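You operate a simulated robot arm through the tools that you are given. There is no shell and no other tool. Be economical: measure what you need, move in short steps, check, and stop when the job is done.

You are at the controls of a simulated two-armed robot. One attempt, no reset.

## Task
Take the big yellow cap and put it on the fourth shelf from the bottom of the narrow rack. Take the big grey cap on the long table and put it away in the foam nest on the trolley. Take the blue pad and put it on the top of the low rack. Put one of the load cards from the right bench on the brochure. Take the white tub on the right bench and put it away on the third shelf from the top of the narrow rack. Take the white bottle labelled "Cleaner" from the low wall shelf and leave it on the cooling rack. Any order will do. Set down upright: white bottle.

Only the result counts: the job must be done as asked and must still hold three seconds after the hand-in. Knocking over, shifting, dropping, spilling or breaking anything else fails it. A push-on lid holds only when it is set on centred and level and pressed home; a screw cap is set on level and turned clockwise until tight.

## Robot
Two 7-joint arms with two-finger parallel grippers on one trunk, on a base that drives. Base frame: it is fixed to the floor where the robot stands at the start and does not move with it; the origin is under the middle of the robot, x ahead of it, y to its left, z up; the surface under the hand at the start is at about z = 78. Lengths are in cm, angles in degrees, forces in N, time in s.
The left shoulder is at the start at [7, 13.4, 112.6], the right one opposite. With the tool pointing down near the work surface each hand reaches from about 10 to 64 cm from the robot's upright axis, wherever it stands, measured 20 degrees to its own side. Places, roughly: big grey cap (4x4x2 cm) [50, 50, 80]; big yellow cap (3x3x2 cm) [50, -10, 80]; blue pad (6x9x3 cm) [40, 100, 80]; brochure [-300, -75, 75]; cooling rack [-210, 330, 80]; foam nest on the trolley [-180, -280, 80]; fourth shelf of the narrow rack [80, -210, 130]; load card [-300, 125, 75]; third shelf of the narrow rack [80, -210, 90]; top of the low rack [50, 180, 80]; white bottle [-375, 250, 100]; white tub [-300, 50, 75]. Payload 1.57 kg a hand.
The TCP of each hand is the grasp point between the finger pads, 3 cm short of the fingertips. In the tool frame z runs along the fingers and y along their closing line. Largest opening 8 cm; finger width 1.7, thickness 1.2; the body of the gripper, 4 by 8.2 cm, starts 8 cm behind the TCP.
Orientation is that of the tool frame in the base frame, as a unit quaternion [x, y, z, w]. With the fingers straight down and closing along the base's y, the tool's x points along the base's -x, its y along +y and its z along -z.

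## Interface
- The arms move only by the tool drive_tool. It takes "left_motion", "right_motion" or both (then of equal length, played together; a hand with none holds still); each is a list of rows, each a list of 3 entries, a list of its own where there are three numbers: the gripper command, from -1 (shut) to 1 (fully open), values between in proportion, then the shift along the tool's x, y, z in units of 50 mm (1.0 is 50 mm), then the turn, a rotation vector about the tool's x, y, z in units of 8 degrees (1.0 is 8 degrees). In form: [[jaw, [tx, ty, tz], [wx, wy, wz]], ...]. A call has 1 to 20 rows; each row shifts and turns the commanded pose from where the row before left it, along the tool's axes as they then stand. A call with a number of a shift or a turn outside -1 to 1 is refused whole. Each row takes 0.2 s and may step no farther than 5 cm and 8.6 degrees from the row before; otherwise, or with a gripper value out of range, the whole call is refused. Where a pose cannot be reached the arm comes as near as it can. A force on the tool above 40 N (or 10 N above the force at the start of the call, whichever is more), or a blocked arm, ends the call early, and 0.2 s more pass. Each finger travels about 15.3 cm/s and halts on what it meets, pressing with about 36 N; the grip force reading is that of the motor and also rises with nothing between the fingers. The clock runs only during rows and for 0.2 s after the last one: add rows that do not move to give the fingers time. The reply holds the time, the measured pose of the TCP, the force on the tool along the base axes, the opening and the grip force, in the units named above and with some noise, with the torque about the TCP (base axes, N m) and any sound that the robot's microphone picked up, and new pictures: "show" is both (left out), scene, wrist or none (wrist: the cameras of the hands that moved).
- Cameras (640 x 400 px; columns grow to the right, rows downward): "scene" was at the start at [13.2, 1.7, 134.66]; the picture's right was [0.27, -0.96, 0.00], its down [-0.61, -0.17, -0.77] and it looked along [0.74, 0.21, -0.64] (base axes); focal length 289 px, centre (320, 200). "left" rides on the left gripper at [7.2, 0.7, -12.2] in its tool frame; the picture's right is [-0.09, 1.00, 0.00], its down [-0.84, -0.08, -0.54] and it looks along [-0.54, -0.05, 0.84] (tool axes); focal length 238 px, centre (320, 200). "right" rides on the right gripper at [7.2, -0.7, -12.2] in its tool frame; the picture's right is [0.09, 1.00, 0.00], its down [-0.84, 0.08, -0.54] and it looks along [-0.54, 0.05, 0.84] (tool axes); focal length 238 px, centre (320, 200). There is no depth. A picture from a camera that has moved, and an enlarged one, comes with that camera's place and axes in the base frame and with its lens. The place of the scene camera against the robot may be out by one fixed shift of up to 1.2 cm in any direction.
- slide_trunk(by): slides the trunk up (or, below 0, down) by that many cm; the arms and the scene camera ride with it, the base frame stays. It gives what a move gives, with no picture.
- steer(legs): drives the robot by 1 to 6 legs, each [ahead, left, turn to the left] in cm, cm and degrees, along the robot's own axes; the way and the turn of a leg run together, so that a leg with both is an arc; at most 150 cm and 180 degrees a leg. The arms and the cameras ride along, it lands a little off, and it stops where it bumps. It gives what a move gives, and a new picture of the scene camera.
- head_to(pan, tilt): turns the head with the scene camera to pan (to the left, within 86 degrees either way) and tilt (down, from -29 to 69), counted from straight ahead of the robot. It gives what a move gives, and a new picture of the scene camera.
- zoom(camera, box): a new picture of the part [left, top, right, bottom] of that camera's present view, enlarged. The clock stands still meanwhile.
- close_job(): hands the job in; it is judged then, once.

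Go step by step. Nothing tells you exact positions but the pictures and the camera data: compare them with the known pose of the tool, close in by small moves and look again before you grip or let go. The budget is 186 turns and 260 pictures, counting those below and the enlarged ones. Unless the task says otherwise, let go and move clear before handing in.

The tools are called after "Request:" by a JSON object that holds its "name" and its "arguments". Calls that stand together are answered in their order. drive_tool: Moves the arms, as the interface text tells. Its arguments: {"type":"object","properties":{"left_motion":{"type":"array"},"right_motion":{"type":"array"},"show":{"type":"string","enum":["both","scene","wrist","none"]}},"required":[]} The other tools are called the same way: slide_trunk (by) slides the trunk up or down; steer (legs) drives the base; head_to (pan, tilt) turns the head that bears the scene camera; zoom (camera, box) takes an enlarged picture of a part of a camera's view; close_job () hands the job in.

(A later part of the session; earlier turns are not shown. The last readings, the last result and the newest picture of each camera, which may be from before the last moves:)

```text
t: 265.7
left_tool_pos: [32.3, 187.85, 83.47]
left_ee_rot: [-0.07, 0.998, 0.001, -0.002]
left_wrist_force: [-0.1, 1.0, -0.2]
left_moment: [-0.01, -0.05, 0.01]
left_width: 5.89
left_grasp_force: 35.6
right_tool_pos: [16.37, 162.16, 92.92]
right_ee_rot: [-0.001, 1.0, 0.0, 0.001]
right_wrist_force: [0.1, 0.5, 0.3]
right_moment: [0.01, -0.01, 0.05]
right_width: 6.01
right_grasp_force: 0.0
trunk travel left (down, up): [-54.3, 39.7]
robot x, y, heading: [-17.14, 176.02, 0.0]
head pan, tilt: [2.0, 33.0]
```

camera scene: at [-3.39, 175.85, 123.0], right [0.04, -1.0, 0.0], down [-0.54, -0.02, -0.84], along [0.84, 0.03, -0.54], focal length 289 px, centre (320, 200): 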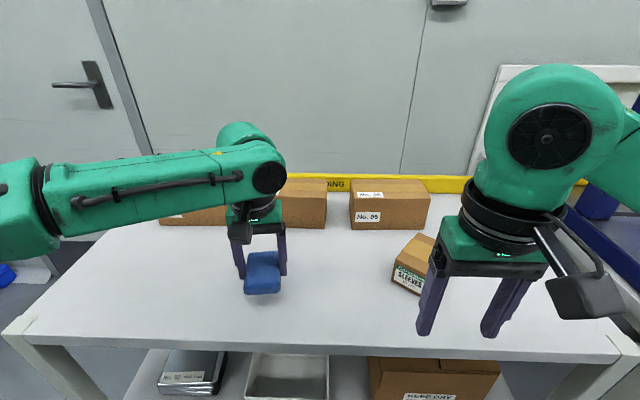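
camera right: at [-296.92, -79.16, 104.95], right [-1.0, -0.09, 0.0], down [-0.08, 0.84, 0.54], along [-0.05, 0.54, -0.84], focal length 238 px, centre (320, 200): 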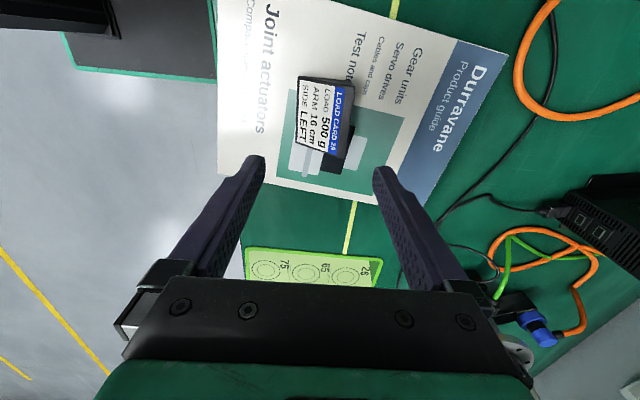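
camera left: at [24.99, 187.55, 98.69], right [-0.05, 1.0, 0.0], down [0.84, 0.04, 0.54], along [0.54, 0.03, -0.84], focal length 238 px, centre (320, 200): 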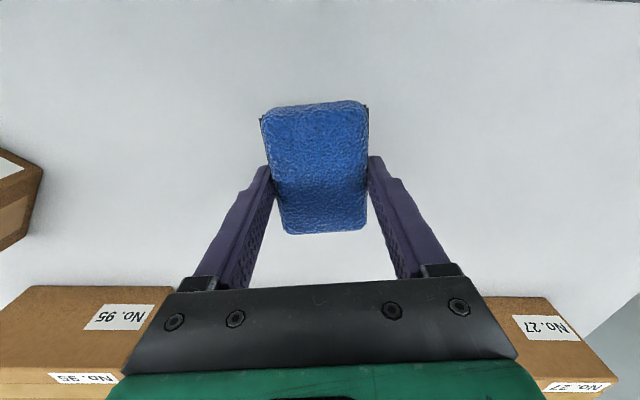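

Request:
{"name": "slide_trunk", "arguments": {"by": -1}}

Request:
{"name": "zoom", "arguments": {"camera": "left", "box": [200, 60, 440, 260]}}

```text
t: 266.2
left_tool_pos: [32.21, 187.81, 82.97]
left_ee_rot: [-0.069, 0.998, -0.001, 0.005]
left_wrist_force: [6.9, 3.0, 35.2]
left_moment: [0.15, 0.37, -0.02]
left_width: 5.87
left_grasp_force: 36.3
right_tool_pos: [16.01, 162.28, 91.97]
right_ee_rot: [0.0, 1.0, 0.001, 0.003]
right_wrist_force: [0.1, 0.3, -0.1]
right_moment: [-0.02, 0.02, 0.0]
right_width: 6.01
right_grasp_force: 0.1
trunk travel left (down, up): [-53.3, 40.7]
robot x, y, heading: [-17.37, 176.41, 0.1]
head pan, tilt: [2.0, 33.0]
```

```text
2.00 times, centred on (320, 160) of left
camera zoom: at [24.75, 187.56, 95.17], right [-0.05, 1.0, 0.0], down [0.83, 0.04, 0.55], along [0.55, 0.03, -0.84], focal length 477 px, centre (320, 280)
```

zoom: 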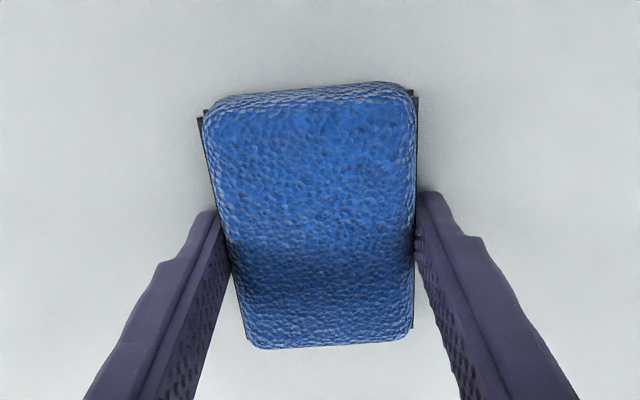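

Contact with the rack top (35 N). I'll ease up, release and lift off.

Request:
{"name": "drive_tool", "arguments": {"left_motion": [[-1, [0, 0, -0.07], [0, 0, 0]], [-1, [0, 0, 0], [0, 0, 0]], [0.6, [0, 0, 0], [0, 0, 0]], [0.9, [0, 0, 0], [0, 0, 0]], [0.9, [0, 0, 0], [0, 0, 0]], [0.9, [0, 0, -0.4], [0, 0, 0]], [0.9, [0, 0, -0.8], [0, 0, 0]], [0.9, [0, 0, -0.8], [0, 0, 0]]], "show": "both"}}

```text
t: 268.1
left_tool_pos: [31.6, 188.23, 91.54]
left_ee_rot: [-0.069, 0.998, 0.0, -0.004]
left_wrist_force: [0.1, 0.1, -1.0]
left_moment: [0.0, 0.01, 0.02]
left_width: 7.56
left_grasp_force: 0.0
left hand out of reach, approached as far as the arm can: row 8
right_tool_pos: [16.27, 162.1, 91.86]
right_ee_rot: [0.0, 1.0, 0.001, 0.0]
right_wrist_force: [0.0, 0.5, -0.4]
right_moment: [-0.02, 0.01, 0.01]
right_width: 5.97
right_grasp_force: 0.1
trunk travel left (down, up): [-53.3, 40.7]
robot x, y, heading: [-17.14, 176.42, 0.1]
head pan, tilt: [2.0, 33.0]
camera scene: at [-3.41, 175.82, 118.99], right [0.04, -1.0, 0.0], down [-0.54, -0.02, -0.84], along [0.84, 0.03, -0.54], focal length 289 px, centre (320, 200)
camera left: at [24.25, 188.1, 103.78], right [-0.05, 1.0, 0.0], down [0.84, 0.04, 0.54], along [0.54, 0.03, -0.84], focal length 238 px, centre (320, 200)
```

scene: 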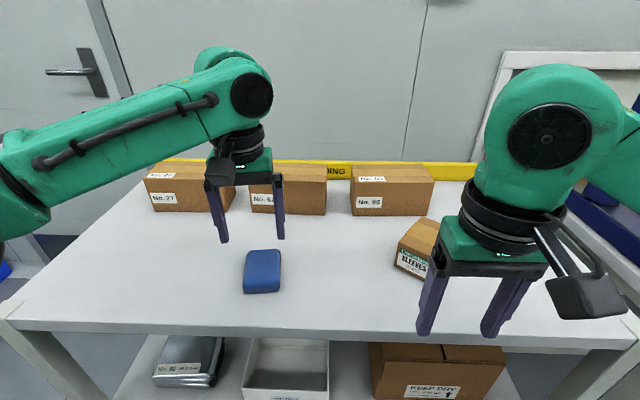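
left: 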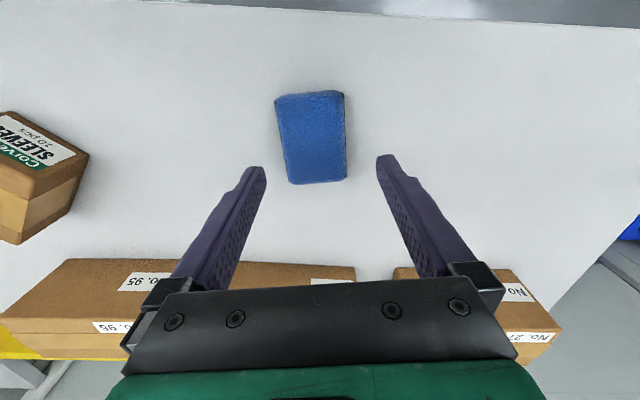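

The blue pad is on the low rack. Last is the Cleaner bottle: I'll raise the trunk, back off, turn around and drive to view the low wall shelf.

Request:
{"name": "slide_trunk", "arguments": {"by": 12}}

Request:
{"name": "steer", "arguments": {"legs": [[-60, 0, 0], [0, 0, 180], [95, -65, 0]]}}

Request:
{"name": "head_to", "arguments": {"pan": 0, "tilt": 15}}

```text
t: 269.6
left_tool_pos: [31.57, 188.35, 103.55]
left_ee_rot: [-0.069, 0.998, 0.001, -0.002]
left_wrist_force: [-0.7, 0.6, -0.6]
left_moment: [0.0, 0.02, -0.01]
left_width: 7.6
left_grasp_force: 0.0
right_tool_pos: [16.25, 162.1, 103.86]
right_ee_rot: [0.0, 1.0, 0.0, 0.0]
right_wrist_force: [0.4, 0.8, 0.2]
right_moment: [-0.01, -0.02, 0.01]
right_width: 5.99
right_grasp_force: 0.1
trunk travel left (down, up): [-65.3, 28.7]
robot x, y, heading: [-17.11, 176.34, -0.1]
head pan, tilt: [2.0, 33.0]
```

```text
t: 285.7
left_tool_pos: [-220.02, 230.33, 103.54]
left_ee_rot: [0.998, 0.068, 0.003, 0.001]
left_wrist_force: [-0.4, 0.0, 0.6]
left_moment: [-0.02, 0.04, 0.01]
left_width: 7.61
left_grasp_force: 0.0
right_tool_pos: [-204.63, 256.55, 103.78]
right_ee_rot: [1.0, -0.001, -0.001, 0.0]
right_wrist_force: [-0.3, -0.6, 0.0]
right_moment: [0.0, 0.03, 0.01]
right_width: 5.99
right_grasp_force: 0.0
trunk travel left (down, up): [-65.3, 28.7]
robot x, y, heading: [-171.04, 242.43, 179.6]
head pan, tilt: [2.0, 33.0]
camera scene: at [-185.05, 241.49, 131.0], right [-0.03, 1.0, 0.0], down [0.54, 0.02, -0.84], along [-0.84, -0.03, -0.54], focal length 289 px, centre (320, 200)
```

scene: 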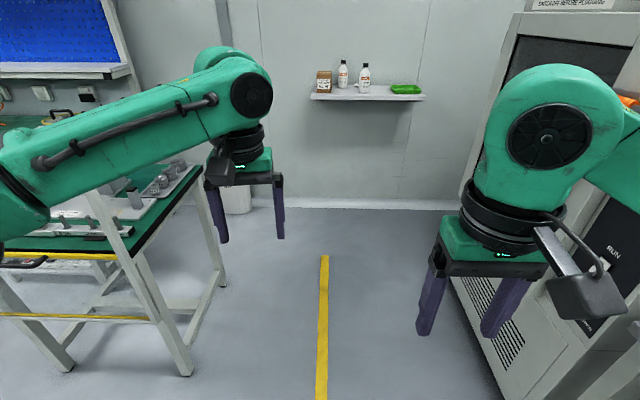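

```text
t: 286.5
left_tool_pos: [-220.01, 230.27, 103.56]
left_ee_rot: [0.998, 0.068, 0.004, 0.001]
left_wrist_force: [-0.3, 0.1, 0.4]
left_moment: [-0.04, 0.04, -0.01]
left_width: 7.62
left_grasp_force: 0.1
right_tool_pos: [-204.83, 256.57, 103.94]
right_ee_rot: [1.0, -0.001, -0.001, 0.0]
right_wrist_force: [-0.4, -0.2, 0.1]
right_moment: [-0.01, 0.03, -0.02]
right_width: 6.02
right_grasp_force: 0.0
trunk travel left (down, up): [-65.3, 28.7]
robot x, y, heading: [-170.85, 242.51, 180.0]
head pan, tilt: [0.0, 15.0]
camera scene: at [-185.51, 241.81, 133.88], right [0.0, 1.0, 0.0], down [0.26, 0.0, -0.97], along [-0.97, 0.0, -0.26], focal length 289 px, centre (320, 200)
```

scene: 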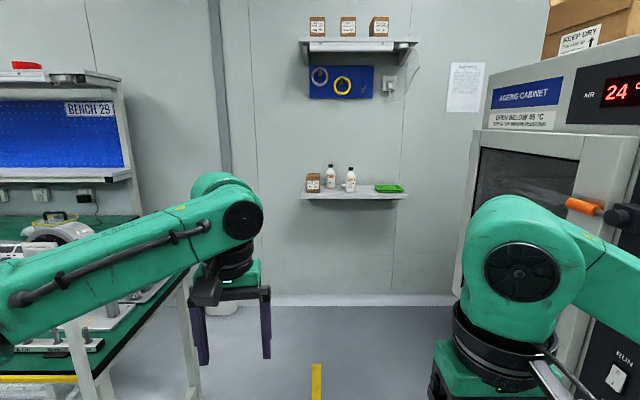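

Request:
{"name": "zoom", "arguments": {"camera": "scene", "box": [290, 150, 420, 230]}}

Request:
{"name": "head_to", "arguments": {"pan": -70, "tilt": 25}}

```text
4.92 times, centred on (355, 190) of scene
camera zoom: at [-185.51, 241.81, 133.88], right [0.0, 1.0, 0.0], down [0.26, 0.0, -0.97], along [-0.97, 0.0, -0.26], focal length 1422 px, centre (148, 249)
```

zoom: 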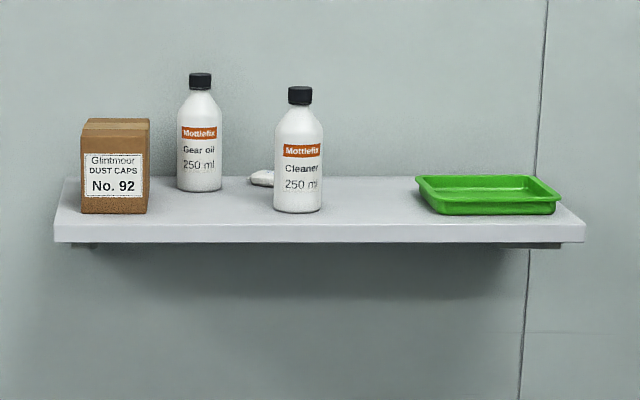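

```text
t: 287.9
left_tool_pos: [-219.96, 230.28, 103.54]
left_ee_rot: [0.998, 0.068, 0.003, 0.001]
left_wrist_force: [-0.5, 0.0, 0.5]
left_moment: [-0.02, -0.01, -0.01]
left_width: 7.57
left_grasp_force: 0.1
right_tool_pos: [-204.77, 256.52, 103.92]
right_ee_rot: [1.0, -0.002, 0.0, 0.0]
right_wrist_force: [-0.2, 0.0, 0.0]
right_moment: [0.01, -0.01, -0.03]
right_width: 6.0
right_grasp_force: 0.0
trunk travel left (down, up): [-65.3, 28.7]
robot x, y, heading: [-171.05, 242.47, 180.1]
head pan, tilt: [-70.0, 25.0]
camera scene: at [-179.31, 250.46, 132.27], right [0.94, 0.34, 0.0], down [0.14, -0.4, -0.91], along [-0.31, 0.85, -0.42], focal length 289 px, centre (320, 200)
```

scene: 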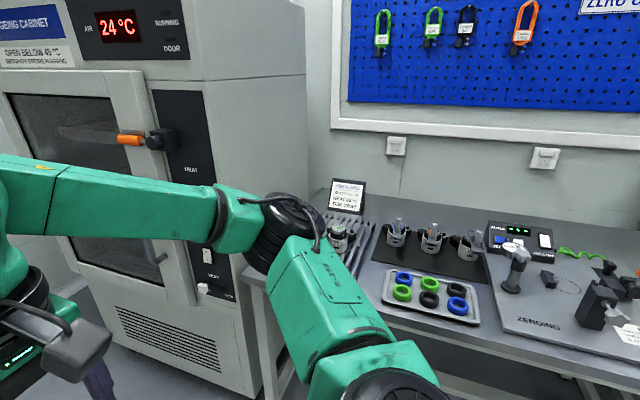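

The Cleaner bottle is the front-right one on the wall shelf, and I'll use the right hand from above. I'll drive closer to measure.

Request:
{"name": "steer", "arguments": {"legs": [[100, -4, 0]]}}

Request:
{"name": "head_to", "arguments": {"pan": -10, "tilt": 25}}

```text
t: 293.2
left_tool_pos: [-322.0, 234.77, 103.6]
left_ee_rot: [0.998, 0.066, 0.002, 0.001]
left_wrist_force: [0.5, 0.7, -0.2]
left_moment: [0.01, 0.01, 0.03]
left_width: 7.6
left_grasp_force: 0.2
right_tool_pos: [-306.71, 260.98, 103.9]
right_ee_rot: [1.0, -0.003, -0.001, 0.0]
right_wrist_force: [0.3, 0.2, -0.8]
right_moment: [-0.01, -0.02, -0.04]
right_width: 6.04
right_grasp_force: 0.1
trunk travel left (down, up): [-65.3, 28.7]
robot x, y, heading: [-273.16, 246.74, 179.7]
head pan, tilt: [-70.0, 25.0]
camera scene: at [-281.29, 254.8, 132.27], right [0.94, 0.34, 0.0], down [0.14, -0.4, -0.91], along [-0.31, 0.85, -0.42], focal length 289 px, centre (320, 200)
```

scene: 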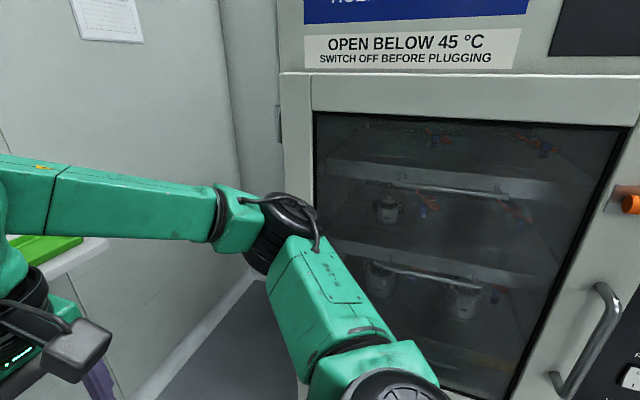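

```text
t: 294.5
left_tool_pos: [-322.16, 234.86, 103.49]
left_ee_rot: [0.998, 0.066, 0.002, 0.0]
left_wrist_force: [-0.1, 0.3, 0.3]
left_moment: [-0.01, 0.03, 0.0]
left_width: 7.6
left_grasp_force: 0.0
right_tool_pos: [-306.72, 260.97, 103.84]
right_ee_rot: [1.0, -0.003, -0.001, 0.0]
right_wrist_force: [-0.3, -0.1, -0.4]
right_moment: [0.04, 0.0, 0.0]
right_width: 5.99
right_grasp_force: 0.1
trunk travel left (down, up): [-65.3, 28.7]
robot x, y, heading: [-273.31, 246.75, 179.5]
head pan, tilt: [-10.0, 25.0]
camera scene: at [-287.27, 247.78, 132.27], right [0.18, 0.98, 0.0], down [0.42, -0.08, -0.91], along [-0.89, 0.16, -0.42], focal length 289 px, centre (320, 200)
```

scene: 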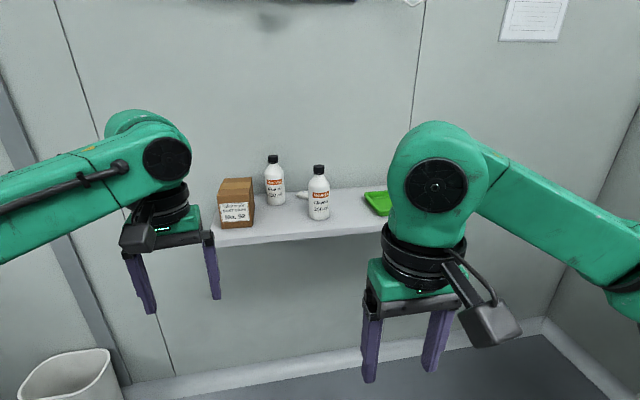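

The Cleaner bottle is at about [-360, 260.4], base z≈92.5, cap top ≈108. I'll raise, tuck the left hand back, and drive in with the right hand above cap height.

Request:
{"name": "slide_trunk", "arguments": {"by": 10}}

Request:
{"name": "drive_tool", "arguments": {"left_motion": [[0.9, [0.8, -0.1, -0.4], [0, 0, 0]], [0.9, [0.8, -0.1, -0.4], [0, 0, 0]], [0.9, [0.8, -0.1, -0.4], [0, 0, 0]], [0.9, [0.8, -0.1, -0.4], [0, 0, 0]]], "right_motion": [[1, [0, 0, -0.4], [0, 0, 0]], [1, [0, 0, 0], [0, 0, 0]], [1, [0, 0, 0], [0, 0, 0]], [1, [0, 0, 0], [0, 0, 0]]], "show": "none"}}

Request:
{"name": "steer", "arguments": {"legs": [[34, 0, 0.4]]}}

Request:
{"name": "drive_tool", "arguments": {"right_motion": [[1, [-0.7, 0, 0], [0, 0, 0]], [1, [-0.7, 0, 0], [0, 0, 0]], [1, [0, 0, 0], [0, 0, 0]]], "show": "both"}}

```text
t: 295.8
left_tool_pos: [-322.19, 234.82, 113.65]
left_ee_rot: [0.998, 0.066, 0.003, 0.001]
left_wrist_force: [0.7, 0.3, 0.2]
left_moment: [0.02, -0.02, 0.01]
left_width: 7.6
left_grasp_force: 0.1
right_tool_pos: [-306.71, 261.04, 113.87]
right_ee_rot: [1.0, -0.002, -0.001, 0.0]
right_wrist_force: [-0.2, 0.7, -0.8]
right_moment: [-0.02, 0.03, 0.0]
right_width: 6.0
right_grasp_force: 0.0
trunk travel left (down, up): [-75.3, 18.7]
robot x, y, heading: [-273.04, 246.46, 179.8]
head pan, tilt: [-10.0, 25.0]
```

```text
t: 296.8
left_tool_pos: [-306.45, 239.17, 121.78]
left_ee_rot: [0.998, 0.068, 0.001, 0.0]
left_wrist_force: [0.6, -0.1, 0.7]
left_moment: [0.01, 0.02, -0.03]
left_width: 7.62
left_grasp_force: 0.0
right_tool_pos: [-306.28, 260.93, 115.99]
right_ee_rot: [1.0, -0.003, -0.003, 0.001]
right_wrist_force: [0.4, -0.9, -0.3]
right_moment: [-0.02, 0.04, -0.03]
right_width: 8.02
right_grasp_force: 0.1
trunk travel left (down, up): [-75.3, 18.7]
robot x, y, heading: [-272.93, 246.73, 179.7]
head pan, tilt: [-10.0, 25.0]
```

```text
t: 299.1
left_tool_pos: [-341.13, 238.89, 121.82]
left_ee_rot: [0.997, 0.071, 0.003, -0.001]
left_wrist_force: [0.4, -0.4, 0.3]
left_moment: [0.0, 0.02, 0.03]
left_width: 7.61
left_grasp_force: 0.0
right_tool_pos: [-341.14, 260.63, 115.95]
right_ee_rot: [1.0, 0.002, -0.001, 0.0]
right_wrist_force: [0.5, 1.0, -0.5]
right_moment: [-0.02, 0.01, 0.02]
right_width: 8.03
right_grasp_force: 0.0
trunk travel left (down, up): [-75.3, 18.7]
robot x, y, heading: [-307.85, 246.49, -179.8]
head pan, tilt: [-10.0, 25.0]
camera scene: at [-321.68, 247.65, 142.29], right [0.17, 0.99, 0.0], down [0.42, -0.07, -0.91], along [-0.89, 0.15, -0.42], focal length 289 px, centre (320, 200)
```

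scene: 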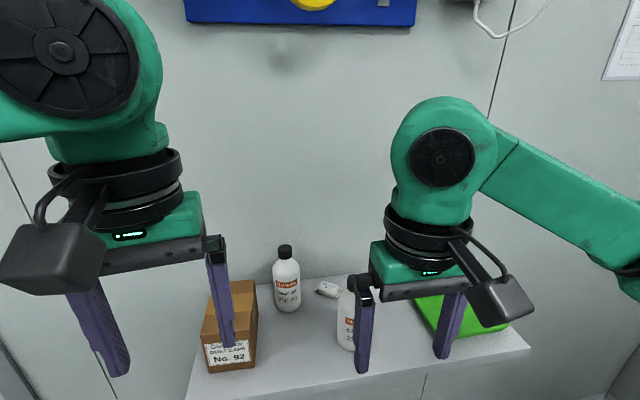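

```text
t: 299.9
left_tool_pos: [-341.24, 238.76, 121.78]
left_ee_rot: [0.997, 0.071, 0.002, 0.0]
left_wrist_force: [0.9, -0.5, 0.1]
left_moment: [-0.01, 0.02, 0.02]
left_width: 7.57
left_grasp_force: 0.0
right_tool_pos: [-348.32, 260.49, 115.74]
right_ee_rot: [1.0, 0.001, -0.001, 0.001]
right_wrist_force: [-0.3, -0.2, 0.1]
right_moment: [0.02, 0.02, 0.03]
right_width: 7.99
right_grasp_force: 0.1
trunk travel left (down, up): [-75.3, 18.7]
robot x, y, heading: [-307.48, 246.69, -180.0]
head pan, tilt: [-10.0, 25.0]
camera scene: at [-321.81, 247.68, 142.27], right [0.17, 0.99, 0.0], down [0.42, -0.07, -0.91], along [-0.89, 0.15, -0.42], focal length 289 px, centre (320, 200)
camera right: at [-341.05, 261.28, 127.93], right [0.1, -1.0, 0.0], down [-0.84, -0.08, 0.54], along [-0.54, -0.05, -0.84], focal length 238 px, centre (320, 200)
```

scene: 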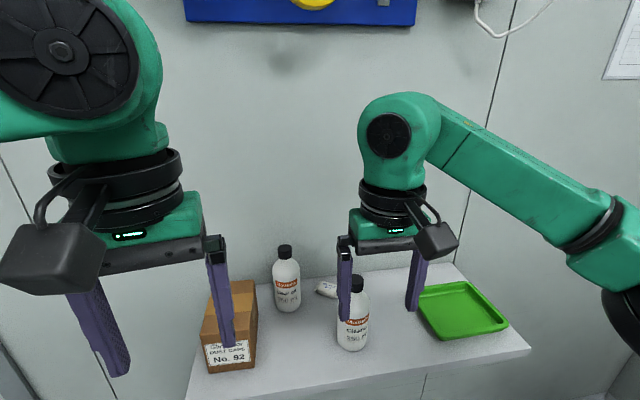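
right: 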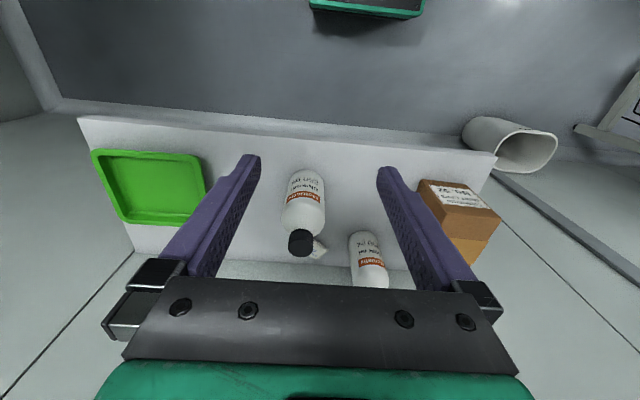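

The bottle axis is at about [-360.5, 261.6] with the cap top at ≈106. I'll centre above it.

Request:
{"name": "drive_tool", "arguments": {"right_motion": [[1, [-0.82, -0.08, 0], [0, 0, 0]], [1, [-0.82, -0.07, 0], [0, 0, 0]], [1, [-0.8, -0.07, 0], [0, 0, 0]], [1, [0, 0, 0], [0, 0, 0]]], "show": "both"}}

```text
t: 300.9
left_tool_pos: [-341.35, 238.74, 121.74]
left_ee_rot: [0.998, 0.07, 0.001, 0.001]
left_wrist_force: [-0.5, 0.1, 0.1]
left_moment: [0.03, 0.01, 0.0]
left_width: 7.59
left_grasp_force: 0.1
right_tool_pos: [-360.41, 261.64, 115.92]
right_ee_rot: [1.0, 0.002, -0.001, 0.001]
right_wrist_force: [-0.5, 0.1, 0.4]
right_moment: [0.02, 0.02, 0.0]
right_width: 8.0
right_grasp_force: 0.0
trunk travel left (down, up): [-75.3, 18.7]
robot x, y, heading: [-307.53, 246.44, -179.9]
head pan, tilt: [-10.0, 25.0]
camera scene: at [-321.83, 247.68, 142.27], right [0.17, 0.99, 0.0], down [0.42, -0.07, -0.91], along [-0.89, 0.15, -0.42], focal length 289 px, centre (320, 200)
camera right: at [-353.24, 262.28, 128.14], right [0.1, -1.0, 0.0], down [-0.83, -0.08, 0.54], along [-0.54, -0.05, -0.84], focal length 238 px, centre (320, 200)
```

scene: 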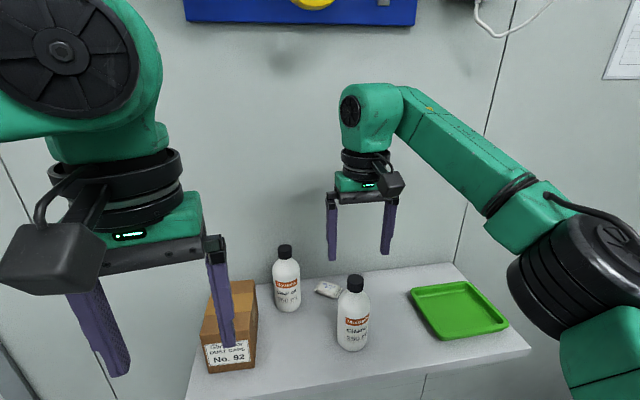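
right: 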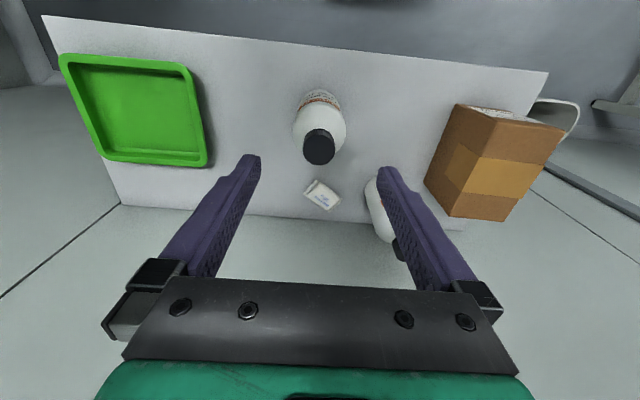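

The bottle is centred (axis ≈[-361.4, 261.6]). I'll descend around it.

Request:
{"name": "drive_tool", "arguments": {"right_motion": [[1, [-0.2, 0, 0.2], [0, 0, 0]], [1, [0, 0, 0.7], [0, 0, 0]], [1, [0, 0, 0.7], [0, 0, 0]], [1, [0, 0, 0], [0, 0, 0]]], "show": "both"}}

```text
t: 301.9
left_tool_pos: [-341.35, 238.63, 121.81]
left_ee_rot: [0.997, 0.071, 0.001, -0.001]
left_wrist_force: [-0.6, 0.0, 0.1]
left_moment: [0.0, 0.0, -0.03]
left_width: 7.59
left_grasp_force: 0.1
right_tool_pos: [-361.55, 261.72, 107.79]
right_ee_rot: [1.0, 0.002, -0.002, 0.001]
right_wrist_force: [0.0, 0.6, 0.2]
right_moment: [0.01, 0.0, 0.01]
right_width: 7.99
right_grasp_force: 0.1
trunk travel left (down, up): [-75.3, 18.7]
robot x, y, heading: [-307.45, 247.12, -179.8]
head pan, tilt: [-10.0, 25.0]
camera scene: at [-321.85, 247.58, 142.27], right [0.17, 0.99, 0.0], down [0.42, -0.07, -0.91], along [-0.89, 0.15, -0.42], focal length 289 px, centre (320, 200)
camera right: at [-354.32, 262.38, 120.01], right [0.1, -1.0, 0.0], down [-0.83, -0.08, 0.54], along [-0.54, -0.05, -0.84], focal length 238 px, centre (320, 200)
```

scene: 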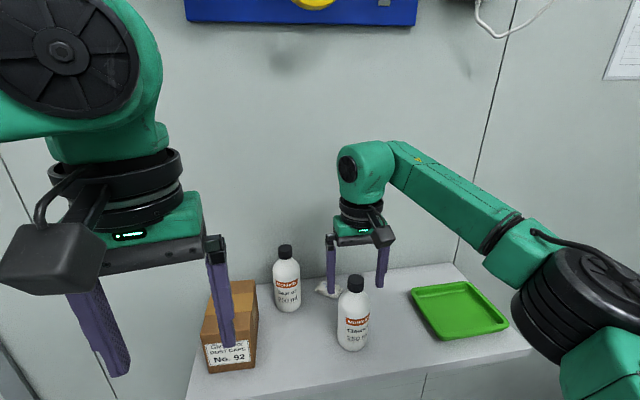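
right: 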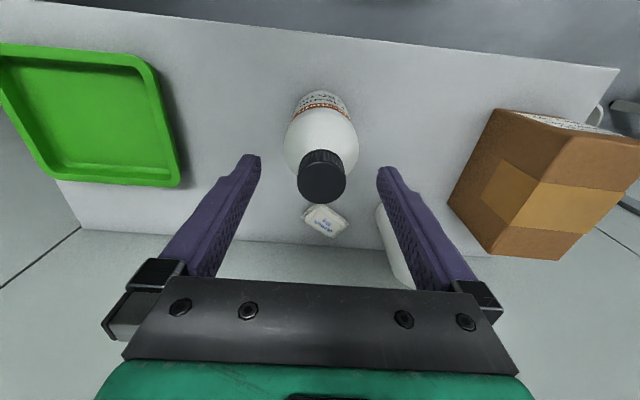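

Request:
{"name": "drive_tool", "arguments": {"right_motion": [[1, [-0.14, 0, 0], [0, 0, 0]], [1, [0, 0, 0.6], [0, 0, 0]], [1, [0, 0, 0.6], [0, 0, 0]], [1, [0, 0, 0.4], [0, 0, 0]], [1, [0, 0, 0], [0, 0, 0]]], "show": "wrist"}}

```text
t: 303.1
left_tool_pos: [-341.27, 238.6, 121.72]
left_ee_rot: [0.997, 0.071, 0.002, 0.001]
left_wrist_force: [0.0, -0.4, -0.3]
left_moment: [0.01, 0.01, 0.0]
left_width: 7.6
left_grasp_force: 0.2
right_tool_pos: [-362.25, 261.69, 99.83]
right_ee_rot: [1.0, 0.003, -0.001, 0.0]
right_wrist_force: [0.2, -0.9, 0.6]
right_moment: [0.01, 0.0, 0.02]
right_width: 8.02
right_grasp_force: 0.0
trunk travel left (down, up): [-75.3, 18.7]
robot x, y, heading: [-307.94, 246.95, -179.5]
head pan, tilt: [-10.0, 25.0]
camera right: at [-354.91, 262.4, 112.1], right [0.1, -1.0, 0.0], down [-0.84, -0.08, 0.54], along [-0.54, -0.05, -0.84], focal length 238 px, centre (320, 200)
```

right: 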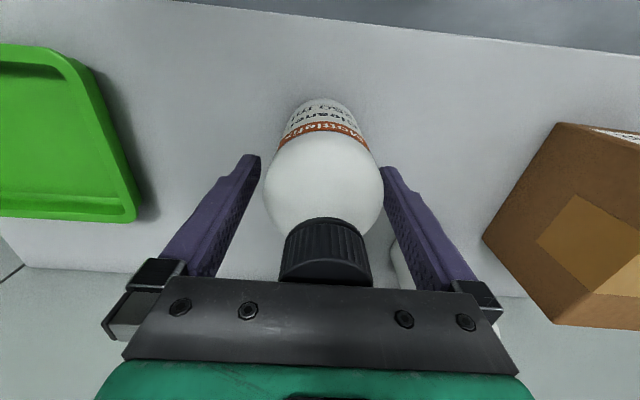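

The bottle body is between the pads. I'll close gently.

Request:
{"name": "drive_tool", "arguments": {"right_motion": [[1, [0, 0.03, 0], [0, 0, 0]], [0.7, [0, 0, 0], [0, 0, 0]], [0.5, [0, 0, 0], [0, 0, 0]], [-1, [0, 0, 0], [0, 0, 0]], [-1, [0, 0, 0], [0, 0, 0]], [-1, [0, 0, 0], [0, 0, 0]]], "show": "wrist"}}

```text
t: 304.5
left_tool_pos: [-341.38, 238.81, 121.66]
left_ee_rot: [0.998, 0.07, 0.003, 0.001]
left_wrist_force: [0.2, -0.2, -0.5]
left_moment: [0.01, -0.01, 0.03]
left_width: 7.62
left_grasp_force: 0.1
right_tool_pos: [-362.21, 261.6, 99.75]
right_ee_rot: [1.0, 0.002, -0.001, 0.0]
right_wrist_force: [0.6, 0.8, -0.1]
right_moment: [0.04, 0.03, -0.03]
right_width: 5.84
right_grasp_force: 36.3
trunk travel left (down, up): [-75.3, 18.7]
robot x, y, heading: [-307.64, 246.78, -180.0]
head pan, tilt: [-10.0, 25.0]
camera right: at [-354.93, 262.29, 112.06], right [0.1, -1.0, 0.0], down [-0.84, -0.08, 0.54], along [-0.54, -0.05, -0.84], focal length 238 px, centre (320, 200)
```

right: 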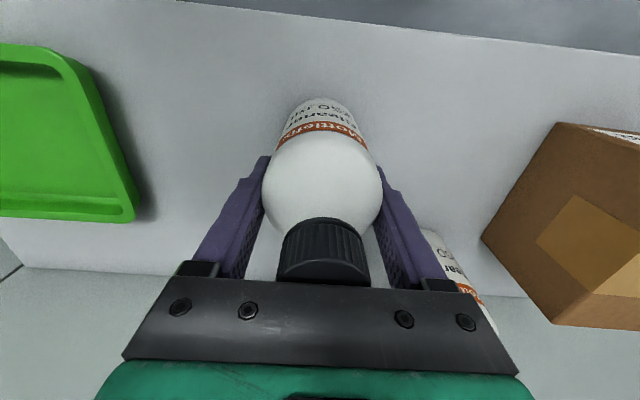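

Gripped at 5.8 cm. I'll lift with the trunk, back out and turn to face the cooling rack.

Request:
{"name": "slide_trunk", "arguments": {"by": 10}}

Request:
{"name": "steer", "arguments": {"legs": [[-60, 0, 0], [-65, 22, 0], [0, 0, -90]]}}

Request:
{"name": "head_to", "arguments": {"pan": 0, "tilt": 30}}

```text
t: 305.8
left_tool_pos: [-341.36, 238.81, 131.72]
left_ee_rot: [0.998, 0.07, 0.002, 0.0]
left_wrist_force: [1.0, -0.5, -1.1]
left_moment: [-0.03, 0.01, 0.01]
left_width: 7.61
left_grasp_force: 0.0
right_tool_pos: [-362.23, 261.51, 109.88]
right_ee_rot: [1.0, 0.002, 0.0, 0.001]
right_wrist_force: [0.1, -0.3, -3.8]
right_moment: [0.03, 0.04, 0.0]
right_width: 5.81
right_grasp_force: 36.0
trunk travel left (down, up): [-85.3, 8.7]
robot x, y, heading: [-308.06, 246.86, -179.8]
head pan, tilt: [-10.0, 25.0]
```

```text
t: 316.4
left_tool_pos: [-190.51, 258.33, 131.66]
left_ee_rot: [0.75, -0.661, 0.001, 0.002]
left_wrist_force: [0.2, 0.9, 0.3]
left_moment: [-0.02, -0.02, 0.02]
left_width: 7.59
left_grasp_force: 0.0
right_tool_pos: [-167.38, 278.86, 109.82]
right_ee_rot: [-0.703, 0.711, 0.001, 0.0]
right_wrist_force: [0.0, 0.0, -3.1]
right_moment: [0.01, -0.02, -0.01]
right_width: 5.84
right_grasp_force: 36.4
trunk travel left (down, up): [-85.3, 8.7]
robot x, y, heading: [-183.27, 224.68, 89.1]
head pan, tilt: [-10.0, 25.0]
camera scene: at [-181.37, 238.17, 152.26], right [0.98, -0.18, 0.0], down [-0.08, -0.42, -0.91], along [0.17, 0.89, -0.42], focal length 289 px, centre (320, 200)
```

scene: 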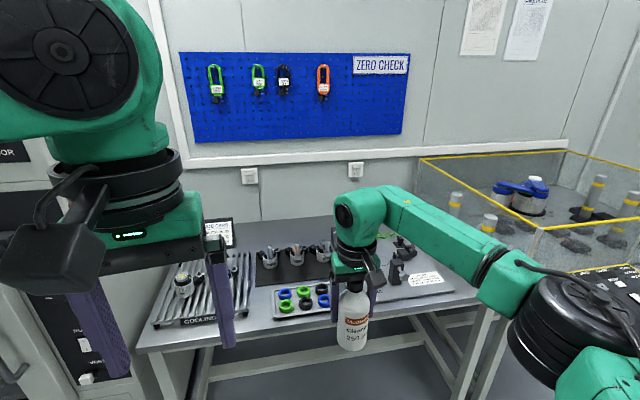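

```text
t: 317.1
left_tool_pos: [-190.61, 258.31, 131.67]
left_ee_rot: [0.75, -0.662, 0.002, 0.002]
left_wrist_force: [1.2, -0.3, 0.7]
left_moment: [0.0, -0.02, 0.01]
left_width: 7.61
left_grasp_force: 0.0
right_tool_pos: [-167.25, 278.91, 109.8]
right_ee_rot: [-0.703, 0.711, 0.001, 0.001]
right_wrist_force: [-0.1, 0.4, -3.4]
right_moment: [0.04, 0.02, -0.02]
right_width: 5.81
right_grasp_force: 35.6
trunk travel left (down, up): [-85.3, 8.7]
robot x, y, heading: [-183.17, 224.6, 89.3]
head pan, tilt: [0.0, 30.0]
camera scene: at [-182.93, 238.15, 151.47], right [1.0, -0.01, 0.0], down [-0.01, -0.5, -0.87], along [0.01, 0.87, -0.5], focal length 289 px, centre (320, 200)
```

scene: 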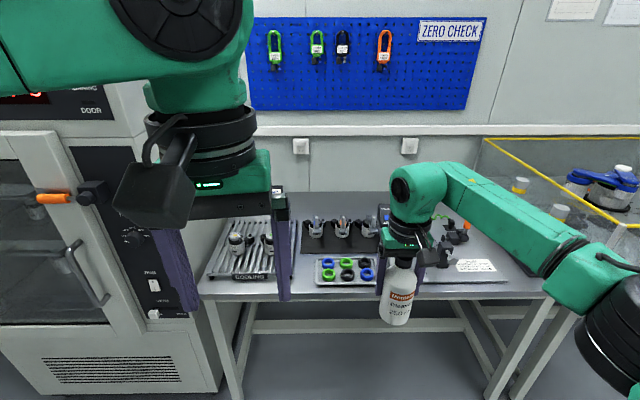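

Request:
{"name": "zoom", "arguments": {"camera": "scene", "box": [180, 180, 340, 300]}}

```text
3.33 times, centred on (260, 240) of scene
camera zoom: at [-182.93, 238.15, 151.47], right [1.0, -0.01, 0.0], down [-0.01, -0.5, -0.87], along [0.01, 0.87, -0.5], focal length 963 px, centre (520, 67)
```

zoom: 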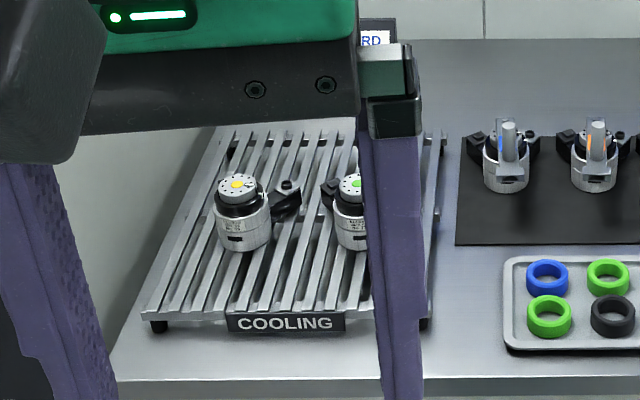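

The cooling rack has two motors on it, and the left hand hides part. I'll move the left hand aside for a clear view.

Request:
{"name": "drive_tool", "arguments": {"left_motion": [[0.9, [0, 0.8, 0], [0, 0, 0]], [0.9, [0, 0.8, 0], [0, 0, 0]], [0.9, [0, 0.8, 0], [0, 0, 0]], [0.9, [0, 0.8, 0], [0, 0, 0]], [0.9, [0, 0.8, 0], [0, 0, 0]]], "show": "scene"}}

Request:
{"name": "zoom", "arguments": {"camera": "scene", "box": [190, 180, 340, 300]}}

```text
t: 318.4
left_tool_pos: [-210.72, 255.73, 131.47]
left_ee_rot: [0.75, -0.661, 0.003, 0.0]
left_wrist_force: [0.9, -0.1, 0.0]
left_moment: [0.04, -0.03, -0.01]
left_width: 7.61
left_grasp_force: 0.1
right_tool_pos: [-167.63, 278.82, 109.84]
right_ee_rot: [-0.704, 0.71, 0.001, 0.001]
right_wrist_force: [-0.4, -0.7, -1.8]
right_moment: [0.03, 0.0, 0.0]
right_width: 5.82
right_grasp_force: 35.7
trunk travel left (down, up): [-85.3, 8.7]
robot x, y, heading: [-182.93, 224.94, 89.0]
head pan, tilt: [0.0, 30.0]
camera scene: at [-183.23, 238.07, 151.47], right [1.0, -0.01, 0.0], down [0.0, -0.5, -0.87], along [0.01, 0.87, -0.5], focal length 289 px, centre (320, 200)
```

scene: 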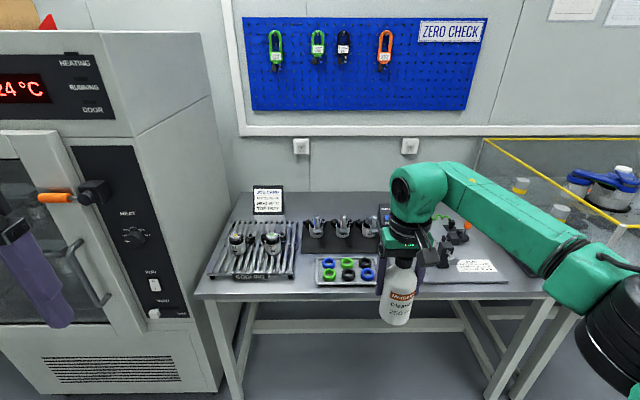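

```text
3.33 times, centred on (265, 240) of scene
camera zoom: at [-183.23, 238.07, 151.47], right [1.0, -0.01, 0.0], down [0.0, -0.5, -0.87], along [0.01, 0.87, -0.5], focal length 963 px, centre (503, 67)
```

zoom: 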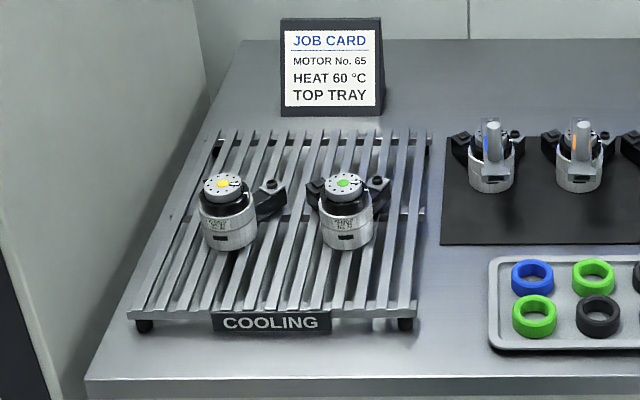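

The front strip of the cooling rack between the motors is free, at about [-206, 313.5]. I'll slide left, shift the bottle hand, and come forward above it.

Request:
{"name": "steer", "arguments": {"legs": [[0, 27, 0.8], [24, 0, 0]]}}

Request:
{"name": "drive_tool", "arguments": {"right_motion": [[-1, [0, 0.8, 0], [0, 0, 0]], [-1, [0, 0.8, 0], [0, 0, 0]], [-1, [0, 0.7, 0], [0, 0, 0]], [-1, [0, 0, 0], [0, 0, 0]]], "show": "both"}}

```text
t: 321.6
left_tool_pos: [-237.31, 279.26, 131.66]
left_ee_rot: [0.752, -0.659, 0.0, 0.001]
left_wrist_force: [-0.7, -0.3, 0.3]
left_moment: [0.03, 0.01, 0.01]
left_width: 7.57
left_grasp_force: 0.0
right_tool_pos: [-194.48, 302.69, 110.05]
right_ee_rot: [-0.705, 0.709, 0.002, 0.001]
right_wrist_force: [0.3, -0.1, -2.1]
right_moment: [0.0, 0.02, 0.02]
right_width: 5.84
right_grasp_force: 36.1
trunk travel left (down, up): [-85.3, 8.7]
robot x, y, heading: [-209.81, 248.52, 89.5]
head pan, tilt: [0.0, 30.0]
camera scene: at [-209.74, 261.74, 151.5], right [1.0, -0.01, 0.0], down [0.0, -0.5, -0.87], along [0.0, 0.87, -0.5], focal length 289 px, centre (320, 200)
```

scene: 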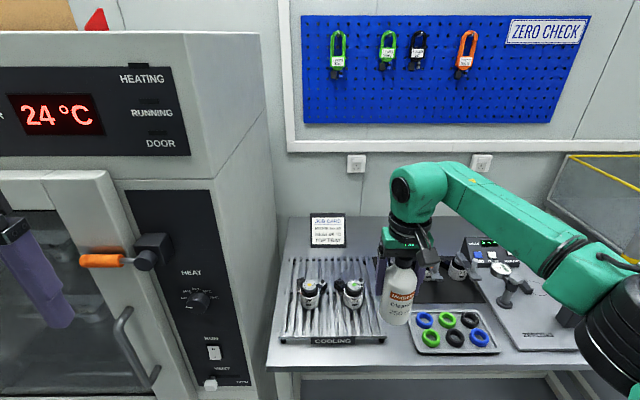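

```text
t: 322.6
left_tool_pos: [-237.18, 279.54, 131.64]
left_ee_rot: [0.752, -0.659, 0.001, 0.003]
left_wrist_force: [-0.6, 0.4, -0.5]
left_moment: [0.05, 0.01, -0.05]
left_width: 7.6
left_grasp_force: 0.1
right_tool_pos: [-205.88, 303.05, 109.73]
right_ee_rot: [-0.705, 0.709, 0.001, 0.0]
right_wrist_force: [0.6, -0.2, -2.0]
right_moment: [0.04, 0.02, -0.04]
right_width: 5.83
right_grasp_force: 36.1
trunk travel left (down, up): [-85.3, 8.7]
robot x, y, heading: [-209.7, 248.21, 89.7]
head pan, tilt: [0.0, 30.0]
camera scene: at [-209.65, 262.14, 151.46], right [1.0, -0.01, 0.0], down [0.0, -0.5, -0.87], along [0.0, 0.87, -0.5], focal length 289 px, centre (320, 200)
camera right: at [-205.27, 295.84, 121.91], right [-1.0, -0.09, 0.0], down [-0.07, 0.84, 0.54], along [-0.05, 0.54, -0.84], focal length 238 px, centre (320, 200)
```

scene: 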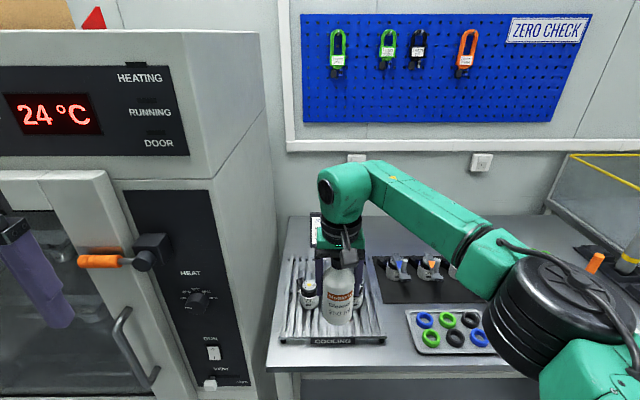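
right: 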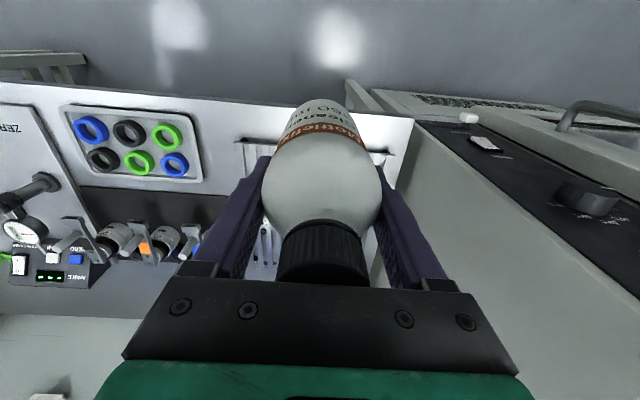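

By wrist and scene views the rack front edge is at y≈311 and the motors sit at x≈-212.5 and -200.3, y≈321.7. The target spot is [-206.4, 315.7]. I'll drive forward to it.

Request:
{"name": "steer", "arguments": {"legs": [[12.5, 0.4, 0.4]]}}

Request:
{"name": "slide_trunk", "arguments": {"by": -12}}

Request:
{"name": "drive_tool", "arguments": {"right_motion": [[-1, [0, 0, 0], [0, 0, 0]]], "show": "both"}}

```text
t: 323.9
left_tool_pos: [-238.04, 291.24, 131.58]
left_ee_rot: [0.756, -0.655, 0.0, 0.001]
left_wrist_force: [0.2, 0.2, -0.3]
left_moment: [0.02, -0.01, 0.02]
left_width: 7.62
left_grasp_force: 0.0
right_tool_pos: [-206.95, 315.14, 109.96]
right_ee_rot: [0.709, -0.705, -0.002, -0.002]
right_wrist_force: [0.5, -0.7, -2.4]
right_moment: [0.03, 0.01, 0.03]
right_width: 5.84
right_grasp_force: 35.2
trunk travel left (down, up): [-85.3, 8.7]
robot x, y, heading: [-210.36, 260.74, 90.1]
head pan, tilt: [0.0, 30.0]
camera scene: at [-210.25, 274.03, 151.51], right [1.0, 0.01, 0.0], down [0.0, -0.5, -0.87], along [0.0, 0.87, -0.5], focal length 289 px, centre (320, 200)
```

scene: 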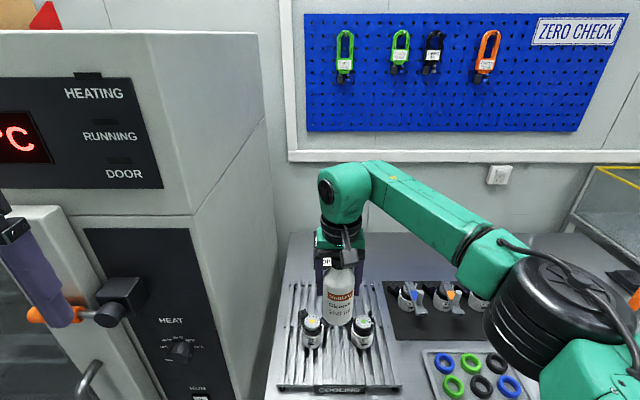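

```text
t: 325.4
left_tool_pos: [-238.1, 291.66, 119.53]
left_ee_rot: [0.755, -0.655, 0.0, 0.002]
left_wrist_force: [0.0, 0.6, -0.5]
left_moment: [-0.01, 0.0, -0.01]
left_width: 7.59
left_grasp_force: 0.0
right_tool_pos: [-206.89, 315.41, 97.81]
right_ee_rot: [0.709, -0.706, -0.001, -0.001]
right_wrist_force: [-0.2, 0.1, -1.9]
right_moment: [0.02, -0.01, -0.03]
right_width: 5.82
right_grasp_force: 35.7
trunk travel left (down, up): [-73.3, 20.7]
robot x, y, heading: [-210.0, 261.03, 90.3]
head pan, tilt: [0.0, 30.0]
```

```text
t: 325.8
left_tool_pos: [-238.1, 291.68, 119.49]
left_ee_rot: [0.756, -0.655, 0.001, 0.001]
left_wrist_force: [-0.6, -0.7, -0.2]
left_moment: [0.01, 0.03, 0.03]
left_width: 7.63
left_grasp_force: 0.0
right_tool_pos: [-207.01, 315.48, 97.74]
right_ee_rot: [0.709, -0.705, -0.001, -0.001]
right_wrist_force: [-0.5, -0.6, -1.8]
right_moment: [0.09, 0.01, 0.0]
right_width: 5.83
right_grasp_force: 35.2
trunk travel left (down, up): [-73.3, 20.7]
robot x, y, heading: [-210.22, 261.25, 90.2]
head pan, tilt: [0.0, 30.0]
camera scene: at [-210.29, 274.46, 139.46], right [1.0, 0.01, 0.0], down [0.0, -0.5, -0.87], along [0.0, 0.87, -0.5], focal length 289 px, centre (320, 200)
camera right: at [-206.21, 308.19, 109.91], right [-1.0, -0.1, 0.0], down [-0.08, 0.84, 0.54], along [-0.05, 0.54, -0.84], focal length 238 px, centre (320, 200)
```

scene: 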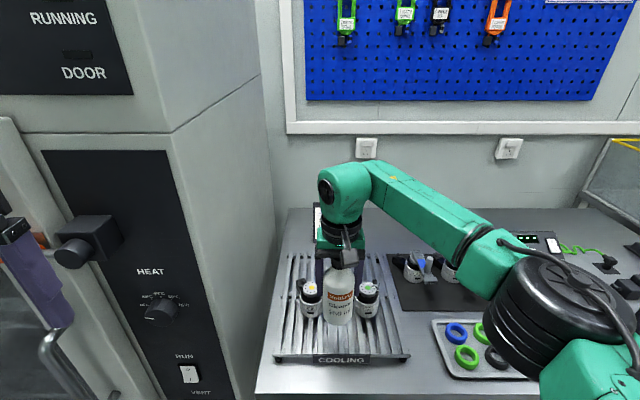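
right: 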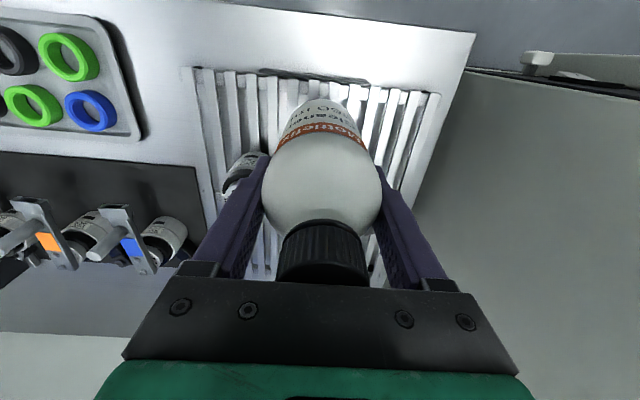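

Alignment is good. I'll nudge +0.5 cm in x and lower by 5 cm.

Request:
{"name": "drive_tool", "arguments": {"right_motion": [[-1, [0, -0.1, 0.4], [0, 0, 0]], [-1, [0, 0, 0.4], [0, 0, 0]], [-1, [0, 0, 0.2], [0, 0, 0]], [-1, [0, 0, 0], [0, 0, 0]]], "show": "both"}}

Request:
{"name": "zoom", "arguments": {"camera": "scene", "box": [260, 240, 420, 370]}}

```text
t: 326.8
left_tool_pos: [-238.08, 291.62, 119.59]
left_ee_rot: [0.755, -0.655, 0.001, 0.002]
left_wrist_force: [0.6, -0.2, -0.3]
left_moment: [-0.04, 0.03, 0.0]
left_width: 7.59
left_grasp_force: 0.0
right_tool_pos: [-206.42, 315.55, 92.71]
right_ee_rot: [0.709, -0.705, -0.001, -0.001]
right_wrist_force: [-1.1, 0.8, -2.7]
right_moment: [0.04, -0.02, 0.0]
right_width: 5.83
right_grasp_force: 35.8
trunk travel left (down, up): [-73.3, 20.7]
robot x, y, heading: [-210.45, 261.05, 90.3]
head pan, tilt: [0.0, 30.0]
camera scene: at [-210.27, 274.42, 139.46], right [1.0, 0.01, 0.0], down [0.0, -0.5, -0.87], along [0.0, 0.87, -0.5], focal length 289 px, centre (320, 200)
camera right: at [-205.75, 308.26, 104.95], right [-1.0, -0.1, 0.0], down [-0.08, 0.84, 0.54], along [-0.05, 0.54, -0.84], focal length 238 px, centre (320, 200)
```

scene: 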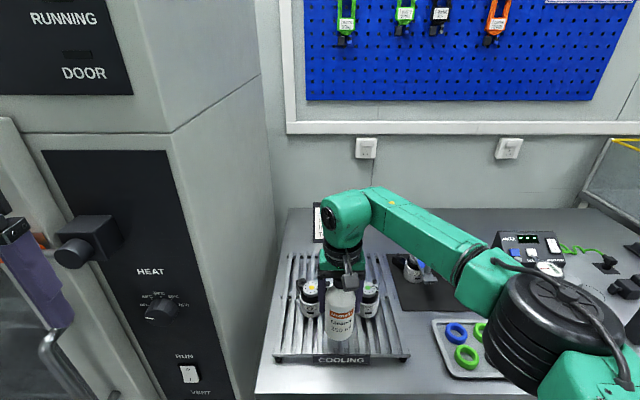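
right: 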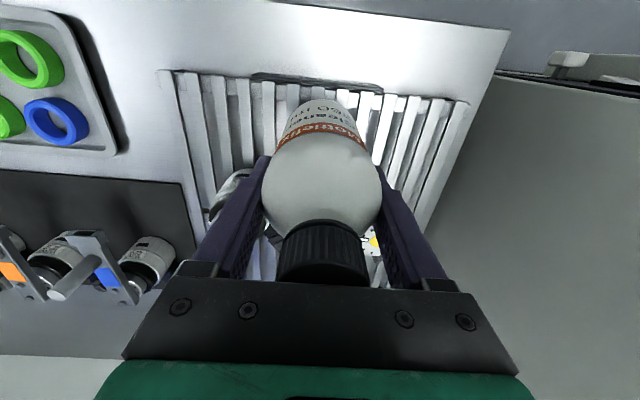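

```text
3.08 times, centred on (340, 305) of scene
camera zoom: at [-210.27, 274.42, 139.46], right [1.0, 0.01, 0.0], down [0.0, -0.5, -0.87], along [0.0, 0.87, -0.5], focal length 889 px, centre (258, -123)
```

zoom: 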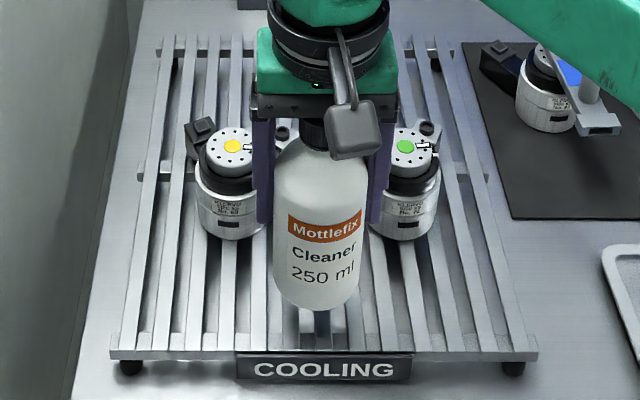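

There's still a gap under the bottle. I'll lower gradually, watching the force.

Request:
{"name": "drive_tool", "arguments": {"right_motion": [[-1, [0, 0, 0.12], [0, 0, 0]], [-1, [0, 0, 0.12], [0, 0, 0]], [-1, [0, 0, 0.1], [0, 0, 0]], [-1, [0, 0, 0], [0, 0, 0]]], "show": "none"}}

Request:
{"name": "zoom", "arguments": {"camera": "scene", "box": [260, 240, 420, 370]}}

```text
t: 327.8
left_tool_pos: [-238.1, 291.67, 119.5]
left_ee_rot: [0.756, -0.655, 0.001, 0.001]
left_wrist_force: [0.5, 0.2, 0.6]
left_moment: [0.0, -0.01, 0.04]
left_width: 7.58
left_grasp_force: 0.0
right_tool_pos: [-206.5, 315.33, 91.13]
right_ee_rot: [0.709, -0.705, -0.001, 0.0]
right_wrist_force: [0.4, 1.0, -2.8]
right_moment: [0.0, 0.01, 0.02]
right_width: 5.82
right_grasp_force: 35.8
trunk travel left (down, up): [-73.3, 20.7]
robot x, y, heading: [-210.15, 261.31, 90.1]
head pan, tilt: [0.0, 30.0]
```

```text
3.08 times, centred on (340, 305) of scene
camera zoom: at [-210.28, 274.42, 139.46], right [1.0, 0.01, 0.0], down [0.0, -0.5, -0.87], along [0.0, 0.87, -0.5], focal length 889 px, centre (258, -123)
```

zoom: 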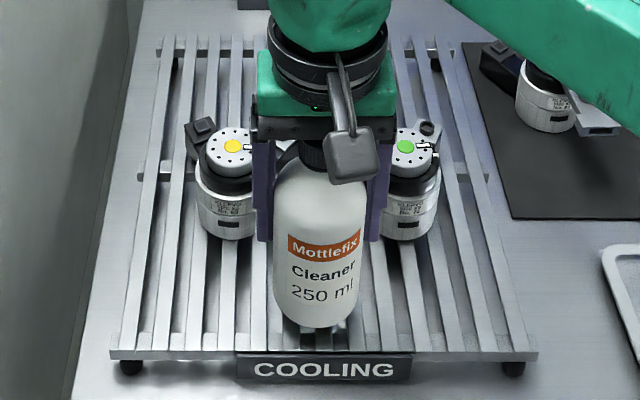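

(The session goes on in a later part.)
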